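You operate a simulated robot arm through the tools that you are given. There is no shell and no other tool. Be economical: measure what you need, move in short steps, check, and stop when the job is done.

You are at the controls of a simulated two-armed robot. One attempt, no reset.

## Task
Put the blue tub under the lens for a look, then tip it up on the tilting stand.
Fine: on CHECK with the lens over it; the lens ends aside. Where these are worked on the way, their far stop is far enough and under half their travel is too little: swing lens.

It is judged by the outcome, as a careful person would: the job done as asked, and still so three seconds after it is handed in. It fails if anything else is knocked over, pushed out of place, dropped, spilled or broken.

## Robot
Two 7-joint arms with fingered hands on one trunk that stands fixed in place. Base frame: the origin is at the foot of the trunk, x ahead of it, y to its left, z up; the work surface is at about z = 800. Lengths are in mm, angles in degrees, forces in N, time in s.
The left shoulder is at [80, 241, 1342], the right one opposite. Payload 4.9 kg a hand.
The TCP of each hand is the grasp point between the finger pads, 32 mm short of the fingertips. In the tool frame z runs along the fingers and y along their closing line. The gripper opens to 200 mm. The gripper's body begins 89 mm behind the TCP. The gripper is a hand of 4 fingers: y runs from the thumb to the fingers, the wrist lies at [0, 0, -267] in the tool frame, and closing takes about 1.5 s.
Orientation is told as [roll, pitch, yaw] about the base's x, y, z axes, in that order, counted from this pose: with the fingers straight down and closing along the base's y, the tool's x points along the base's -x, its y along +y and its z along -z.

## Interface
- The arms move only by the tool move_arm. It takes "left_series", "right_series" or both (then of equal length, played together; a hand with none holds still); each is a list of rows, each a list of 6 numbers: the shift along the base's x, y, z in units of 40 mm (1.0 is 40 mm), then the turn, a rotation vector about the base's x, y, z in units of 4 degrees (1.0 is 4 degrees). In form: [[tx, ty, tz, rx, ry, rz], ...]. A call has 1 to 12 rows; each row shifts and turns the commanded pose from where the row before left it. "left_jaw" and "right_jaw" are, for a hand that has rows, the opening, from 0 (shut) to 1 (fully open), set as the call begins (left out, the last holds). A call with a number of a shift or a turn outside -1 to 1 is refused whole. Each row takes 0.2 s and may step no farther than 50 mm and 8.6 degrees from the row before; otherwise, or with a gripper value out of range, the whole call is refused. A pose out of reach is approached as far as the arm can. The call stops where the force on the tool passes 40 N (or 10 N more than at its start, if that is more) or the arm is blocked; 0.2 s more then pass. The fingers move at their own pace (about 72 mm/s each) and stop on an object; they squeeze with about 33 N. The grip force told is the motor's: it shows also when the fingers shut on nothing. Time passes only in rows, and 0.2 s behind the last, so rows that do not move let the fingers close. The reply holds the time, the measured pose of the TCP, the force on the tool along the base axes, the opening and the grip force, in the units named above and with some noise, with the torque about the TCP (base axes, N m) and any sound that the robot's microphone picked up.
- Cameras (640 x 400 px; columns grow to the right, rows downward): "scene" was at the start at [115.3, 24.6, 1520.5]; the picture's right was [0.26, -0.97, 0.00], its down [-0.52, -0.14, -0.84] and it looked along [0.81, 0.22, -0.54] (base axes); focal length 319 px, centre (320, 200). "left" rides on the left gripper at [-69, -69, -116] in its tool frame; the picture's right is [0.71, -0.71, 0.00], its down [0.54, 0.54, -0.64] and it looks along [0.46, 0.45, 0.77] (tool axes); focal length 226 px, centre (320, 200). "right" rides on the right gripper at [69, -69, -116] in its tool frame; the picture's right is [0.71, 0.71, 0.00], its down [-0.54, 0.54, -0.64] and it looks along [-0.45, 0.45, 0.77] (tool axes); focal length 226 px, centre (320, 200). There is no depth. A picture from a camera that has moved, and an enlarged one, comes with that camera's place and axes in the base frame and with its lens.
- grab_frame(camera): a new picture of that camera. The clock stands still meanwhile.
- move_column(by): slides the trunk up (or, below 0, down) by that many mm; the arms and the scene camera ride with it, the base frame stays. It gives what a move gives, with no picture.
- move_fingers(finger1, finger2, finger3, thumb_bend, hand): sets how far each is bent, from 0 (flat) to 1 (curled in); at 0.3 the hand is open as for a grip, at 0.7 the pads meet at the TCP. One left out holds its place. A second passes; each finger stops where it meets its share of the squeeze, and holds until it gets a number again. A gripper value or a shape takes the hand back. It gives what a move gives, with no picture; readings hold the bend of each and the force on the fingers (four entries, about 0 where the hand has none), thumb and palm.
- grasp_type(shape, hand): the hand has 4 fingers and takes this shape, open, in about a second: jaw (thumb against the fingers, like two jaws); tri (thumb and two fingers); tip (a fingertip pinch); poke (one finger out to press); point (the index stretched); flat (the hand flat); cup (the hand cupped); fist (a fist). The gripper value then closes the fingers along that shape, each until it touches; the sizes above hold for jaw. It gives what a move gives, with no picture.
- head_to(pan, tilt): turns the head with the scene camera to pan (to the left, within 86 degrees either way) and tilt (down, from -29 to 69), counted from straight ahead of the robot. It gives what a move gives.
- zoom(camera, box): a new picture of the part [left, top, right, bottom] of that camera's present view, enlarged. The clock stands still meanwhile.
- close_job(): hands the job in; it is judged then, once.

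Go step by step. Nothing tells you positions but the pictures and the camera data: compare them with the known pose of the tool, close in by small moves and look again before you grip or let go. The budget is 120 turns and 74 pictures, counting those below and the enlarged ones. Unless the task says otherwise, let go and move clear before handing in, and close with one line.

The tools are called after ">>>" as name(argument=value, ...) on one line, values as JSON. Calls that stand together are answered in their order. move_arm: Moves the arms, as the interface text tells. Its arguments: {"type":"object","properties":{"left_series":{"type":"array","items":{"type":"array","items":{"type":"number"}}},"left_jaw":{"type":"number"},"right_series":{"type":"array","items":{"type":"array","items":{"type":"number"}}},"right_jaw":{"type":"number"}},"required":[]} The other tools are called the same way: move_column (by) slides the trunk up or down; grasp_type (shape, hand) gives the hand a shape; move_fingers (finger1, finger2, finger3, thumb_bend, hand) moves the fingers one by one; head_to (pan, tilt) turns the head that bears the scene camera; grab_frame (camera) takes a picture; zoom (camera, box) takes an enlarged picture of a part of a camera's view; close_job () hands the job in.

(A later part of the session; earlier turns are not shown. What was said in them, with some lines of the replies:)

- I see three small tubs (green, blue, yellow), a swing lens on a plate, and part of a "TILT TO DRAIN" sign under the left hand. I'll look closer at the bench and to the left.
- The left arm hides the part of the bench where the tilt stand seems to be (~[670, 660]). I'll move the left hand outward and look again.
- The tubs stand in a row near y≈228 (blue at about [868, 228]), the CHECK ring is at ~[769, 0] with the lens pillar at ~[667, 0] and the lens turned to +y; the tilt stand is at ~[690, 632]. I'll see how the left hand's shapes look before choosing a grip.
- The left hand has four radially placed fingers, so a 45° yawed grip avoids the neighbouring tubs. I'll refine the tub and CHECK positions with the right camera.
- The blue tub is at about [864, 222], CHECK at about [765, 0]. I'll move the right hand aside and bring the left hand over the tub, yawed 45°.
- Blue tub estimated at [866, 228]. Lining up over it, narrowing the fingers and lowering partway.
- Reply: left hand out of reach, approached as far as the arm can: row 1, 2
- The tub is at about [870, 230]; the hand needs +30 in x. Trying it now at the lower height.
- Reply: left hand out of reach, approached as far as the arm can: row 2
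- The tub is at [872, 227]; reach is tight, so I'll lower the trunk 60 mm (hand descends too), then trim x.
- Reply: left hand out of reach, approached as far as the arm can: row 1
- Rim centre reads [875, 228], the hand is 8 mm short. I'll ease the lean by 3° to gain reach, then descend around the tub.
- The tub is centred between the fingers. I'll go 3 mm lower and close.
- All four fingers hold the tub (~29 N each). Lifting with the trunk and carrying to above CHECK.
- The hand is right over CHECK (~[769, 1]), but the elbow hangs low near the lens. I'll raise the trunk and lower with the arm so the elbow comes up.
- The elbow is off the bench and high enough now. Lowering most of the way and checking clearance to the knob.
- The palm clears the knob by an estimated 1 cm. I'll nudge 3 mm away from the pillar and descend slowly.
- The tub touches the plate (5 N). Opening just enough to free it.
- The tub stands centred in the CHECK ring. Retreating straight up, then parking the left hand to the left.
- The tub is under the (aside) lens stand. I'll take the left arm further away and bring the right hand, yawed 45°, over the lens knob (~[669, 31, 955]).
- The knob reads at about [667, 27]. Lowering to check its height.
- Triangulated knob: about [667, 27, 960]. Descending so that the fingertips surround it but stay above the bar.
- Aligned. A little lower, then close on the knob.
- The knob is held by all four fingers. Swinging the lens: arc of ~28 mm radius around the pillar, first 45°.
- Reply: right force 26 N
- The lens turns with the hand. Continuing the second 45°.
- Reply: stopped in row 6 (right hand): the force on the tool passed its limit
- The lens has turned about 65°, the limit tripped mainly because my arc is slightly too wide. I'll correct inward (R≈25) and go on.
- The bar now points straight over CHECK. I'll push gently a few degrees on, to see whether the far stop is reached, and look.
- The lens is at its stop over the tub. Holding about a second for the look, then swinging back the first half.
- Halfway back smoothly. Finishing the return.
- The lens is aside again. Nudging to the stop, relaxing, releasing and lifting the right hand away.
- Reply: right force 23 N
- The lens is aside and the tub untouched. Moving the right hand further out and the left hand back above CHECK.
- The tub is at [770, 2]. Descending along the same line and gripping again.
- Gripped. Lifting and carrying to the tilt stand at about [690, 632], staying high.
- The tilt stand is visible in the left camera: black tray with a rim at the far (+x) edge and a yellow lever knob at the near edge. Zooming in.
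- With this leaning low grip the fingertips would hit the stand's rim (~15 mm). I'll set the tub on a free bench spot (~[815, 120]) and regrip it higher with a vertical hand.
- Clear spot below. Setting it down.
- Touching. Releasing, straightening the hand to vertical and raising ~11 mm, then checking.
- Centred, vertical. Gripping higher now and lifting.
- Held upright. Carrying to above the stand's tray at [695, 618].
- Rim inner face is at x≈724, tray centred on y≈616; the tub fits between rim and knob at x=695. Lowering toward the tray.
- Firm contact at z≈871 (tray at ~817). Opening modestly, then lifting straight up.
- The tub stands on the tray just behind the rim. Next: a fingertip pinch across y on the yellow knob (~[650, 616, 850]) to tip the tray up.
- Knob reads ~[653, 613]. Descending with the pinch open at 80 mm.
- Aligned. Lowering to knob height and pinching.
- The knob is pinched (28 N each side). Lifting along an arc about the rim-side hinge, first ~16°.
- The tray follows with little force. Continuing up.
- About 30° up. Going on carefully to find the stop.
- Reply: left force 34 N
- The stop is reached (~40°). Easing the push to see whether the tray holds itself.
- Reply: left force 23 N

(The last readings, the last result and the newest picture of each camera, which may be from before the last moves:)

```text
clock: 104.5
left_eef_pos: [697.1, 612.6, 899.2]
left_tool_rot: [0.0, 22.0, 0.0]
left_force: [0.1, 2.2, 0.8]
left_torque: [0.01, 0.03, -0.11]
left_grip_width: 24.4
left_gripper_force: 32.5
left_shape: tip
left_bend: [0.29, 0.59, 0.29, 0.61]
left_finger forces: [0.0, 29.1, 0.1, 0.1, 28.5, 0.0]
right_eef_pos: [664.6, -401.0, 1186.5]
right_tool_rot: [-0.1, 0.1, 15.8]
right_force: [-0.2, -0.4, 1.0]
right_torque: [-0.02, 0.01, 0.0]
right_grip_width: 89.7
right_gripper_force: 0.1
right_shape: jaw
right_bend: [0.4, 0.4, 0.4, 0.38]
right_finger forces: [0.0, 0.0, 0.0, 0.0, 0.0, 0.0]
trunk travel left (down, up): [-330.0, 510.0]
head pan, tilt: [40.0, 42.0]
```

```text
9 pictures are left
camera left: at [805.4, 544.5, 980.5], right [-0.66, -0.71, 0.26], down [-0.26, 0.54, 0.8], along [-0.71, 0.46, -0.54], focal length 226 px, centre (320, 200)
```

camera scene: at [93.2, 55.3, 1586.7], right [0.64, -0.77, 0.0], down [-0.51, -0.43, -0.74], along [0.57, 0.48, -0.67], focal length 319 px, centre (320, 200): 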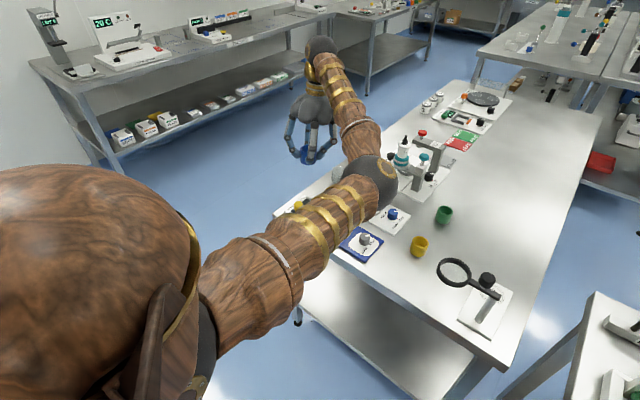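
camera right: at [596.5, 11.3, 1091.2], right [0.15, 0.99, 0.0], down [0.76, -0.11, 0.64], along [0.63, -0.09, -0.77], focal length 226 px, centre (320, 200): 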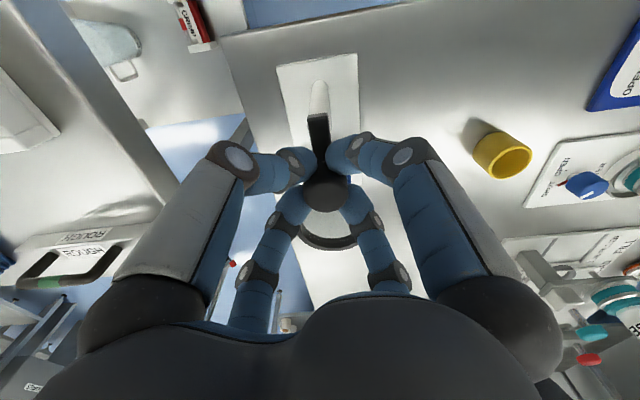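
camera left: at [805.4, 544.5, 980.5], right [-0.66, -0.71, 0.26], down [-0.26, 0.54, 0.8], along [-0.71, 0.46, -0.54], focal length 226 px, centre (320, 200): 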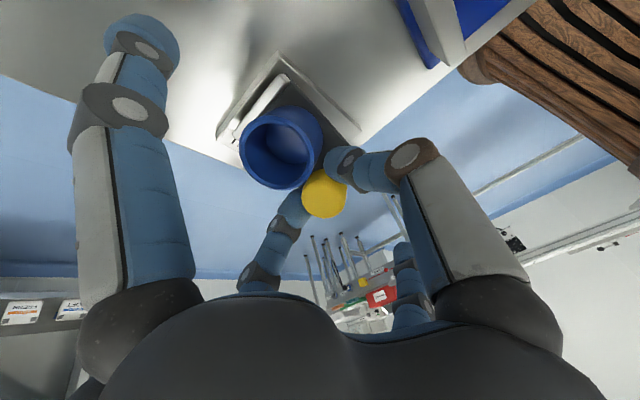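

Forces are near zero, so the tray appears to hold by friction. Opening the pinch slightly and checking.

>>> move_arm(left_series=[[0, 0, 0, 0, 0, 0], [0, 0, 0, 0, 0, 0], [0, 0, 0, 0, 0, 0], [0, 0, 0, 0, 0, 0]], left_jaw=0.28)

>>> grab_frame(camera="left")

```text
clock: 105.5
left_eef_pos: [696.5, 613.7, 899.0]
left_tool_rot: [0.0, 22.1, 0.0]
left_force: [-0.6, 0.5, -0.1]
left_torque: [-0.01, 0.01, 0.0]
left_grip_width: 55.6
left_gripper_force: 0.0
left_shape: tip
left_bend: [0.16, 0.49, 0.16, 0.48]
left_finger forces: [0.0, 0.1, 0.0, 0.0, 0.1, 0.0]
right_eef_pos: [665.9, -400.1, 1186.4]
right_tool_rot: [0.0, 0.1, 15.7]
right_force: [-0.6, -0.3, 0.5]
right_torque: [0.0, -0.03, 0.02]
right_grip_width: 89.5
right_gripper_force: 0.1
right_shape: jaw
right_bend: [0.4, 0.4, 0.4, 0.38]
right_finger forces: [0.0, 0.0, 0.0, 0.1, 0.0, 0.0]
trunk travel left (down, up): [-330.0, 510.0]
head pan, tilt: [40.0, 42.0]
```

```text
8 pictures are left
camera left: at [804.6, 544.8, 979.6], right [-0.66, -0.71, 0.27], down [-0.26, 0.54, 0.8], along [-0.71, 0.45, -0.54], focal length 226 px, centre (320, 200)
```

left: 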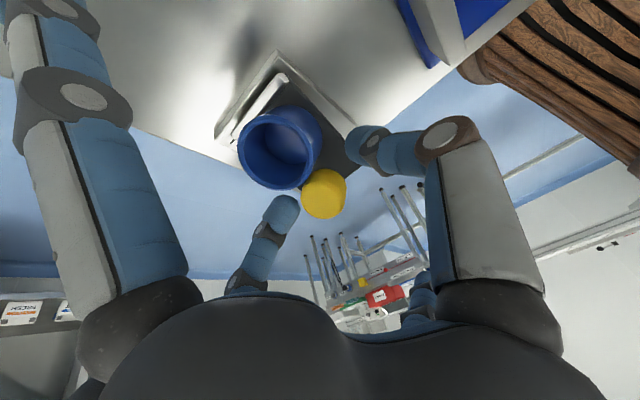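

The tray and tub stay up on their own. Withdrawing along the hand's axis.

>>> move_arm(left_series=[[0.1, 0, 0.25, 0, 0, 0], [0.15, 0, 0.37, 0, 0, 0], [0.2, 0, 0.5, 0, 0, 0], [0.25, 0, 0.7, 0, 0, 0], [0.2, 0, 0.8, 0, 0, 0], [0, 0, 0.9, 0, 0, 0]], left_jaw=0.36)

>>> grab_frame(camera="left")

```text
clock: 106.9
left_eef_pos: [732.9, 611.2, 1038.9]
left_tool_rot: [0.0, 21.9, -0.1]
left_force: [-0.2, 0.7, -0.1]
left_torque: [-0.03, 0.01, -0.02]
left_grip_width: 71.6
left_gripper_force: 0.1
left_shape: tip
left_bend: [0.16, 0.45, 0.16, 0.43]
left_finger forces: [0.0, 0.1, 0.1, 0.0, 0.1, 0.1]
right_eef_pos: [664.8, -401.3, 1186.4]
right_tool_rot: [0.0, 0.1, 15.7]
right_force: [-0.2, 0.2, 0.8]
right_torque: [-0.01, 0.02, 0.01]
right_grip_width: 90.1
right_gripper_force: 0.1
right_shape: jaw
right_bend: [0.4, 0.4, 0.4, 0.38]
right_finger forces: [0.1, 0.0, 0.0, 0.0, 0.0, 0.1]
trunk travel left (down, up): [-330.0, 510.0]
head pan, tilt: [40.0, 42.0]
```

```text
7 pictures are left
camera left: at [841.2, 542.6, 1120.4], right [-0.66, -0.71, 0.27], down [-0.26, 0.54, 0.8], along [-0.71, 0.45, -0.54], focal length 226 px, centre (320, 200)
```

left: 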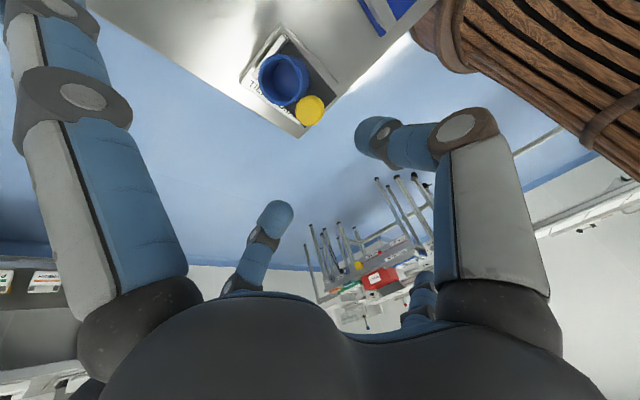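

Clear of the stand. Moving the left arm out of the way to verify with the scene camera.

>>> move_arm(left_series=[[-0.3, 0.3, 0.8, 0, 0, 0], [-0.5, 0.5, 0.6, 0, -0.9, 0], [-0.7, 0.6, 0.3, 0, -0.9, 0], [-0.8, 0.6, 0, 0, -0.9, 0], [-0.8, 0.6, 0, 0, -0.9, 0], [-0.8, 0.6, 0, 0, -0.9, 0], [-0.8, 0.6, 0, 0, -0.9, 0], [-0.8, 0.6, 0, 0, 0, 0], [-0.8, 0.6, 0, 0, 0, 0], [-0.8, 0.6, 0, 0, 0, 0], [-0.8, 0.6, 0, 0, 0, 0], [-0.8, 0.6, 0, 0, 0, 0]])

>>> grab_frame(camera="scene")

```text
clock: 109.5
left_eef_pos: [381.1, 885.8, 1108.4]
left_tool_rot: [0.0, 0.4, -0.2]
left_force: [1.0, 0.5, 0.0]
left_torque: [0.0, 0.0, -0.01]
left_grip_width: 71.7
left_gripper_force: 0.0
left_shape: tip
left_bend: [0.16, 0.45, 0.16, 0.43]
left_finger forces: [0.0, 0.0, 0.0, 0.0, 0.1, 0.0]
right_eef_pos: [664.6, -400.3, 1186.9]
right_tool_rot: [-0.2, 0.0, 15.8]
right_force: [-0.6, 0.9, 0.4]
right_torque: [-0.02, -0.02, 0.0]
right_grip_width: 89.6
right_gripper_force: 0.0
right_shape: jaw
right_bend: [0.4, 0.4, 0.4, 0.38]
right_finger forces: [0.0, 0.1, 0.0, 0.0, 0.0, 0.0]
trunk travel left (down, up): [-330.0, 510.0]
head pan, tilt: [40.0, 42.0]
```

```text
6 pictures are left
camera scene: at [91.4, 57.0, 1586.7], right [0.64, -0.77, 0.0], down [-0.51, -0.43, -0.74], along [0.57, 0.48, -0.67], focal length 319 px, centre (320, 200)
```

scene: 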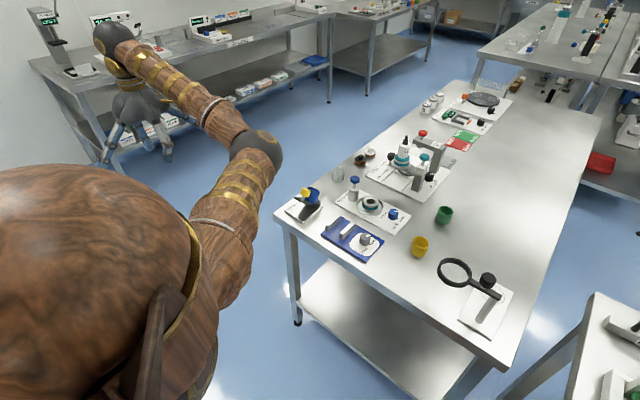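

>>> zoom(camera="scene", box=[260, 160, 380, 250])

```text
4.44 times, centred on (320, 205) of scene
camera zoom: at [91.4, 57.0, 1586.7], right [0.64, -0.77, 0.0], down [-0.51, -0.43, -0.74], along [0.57, 0.48, -0.67], focal length 1418 px, centre (320, 178)
```

zoom: 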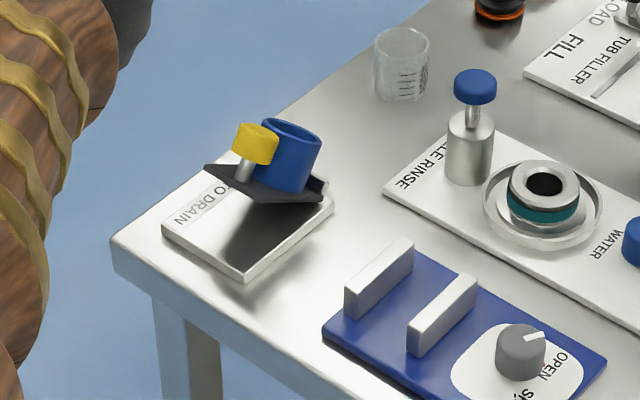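

The tray is tipped up with the blue tub resting on it against the rim. The lens is aside and everything else is in place, so I'm handing in.

>>> close_job()

```text
The job is handed in.
```

The blue tub stood on CHECK with the lens swung over it to its stop. The lens is now back aside, and the tub sits tipped up about 40° on the tilting stand, where it stayed after I let go. Nothing else was moved or knocked over, and both hands are clear.
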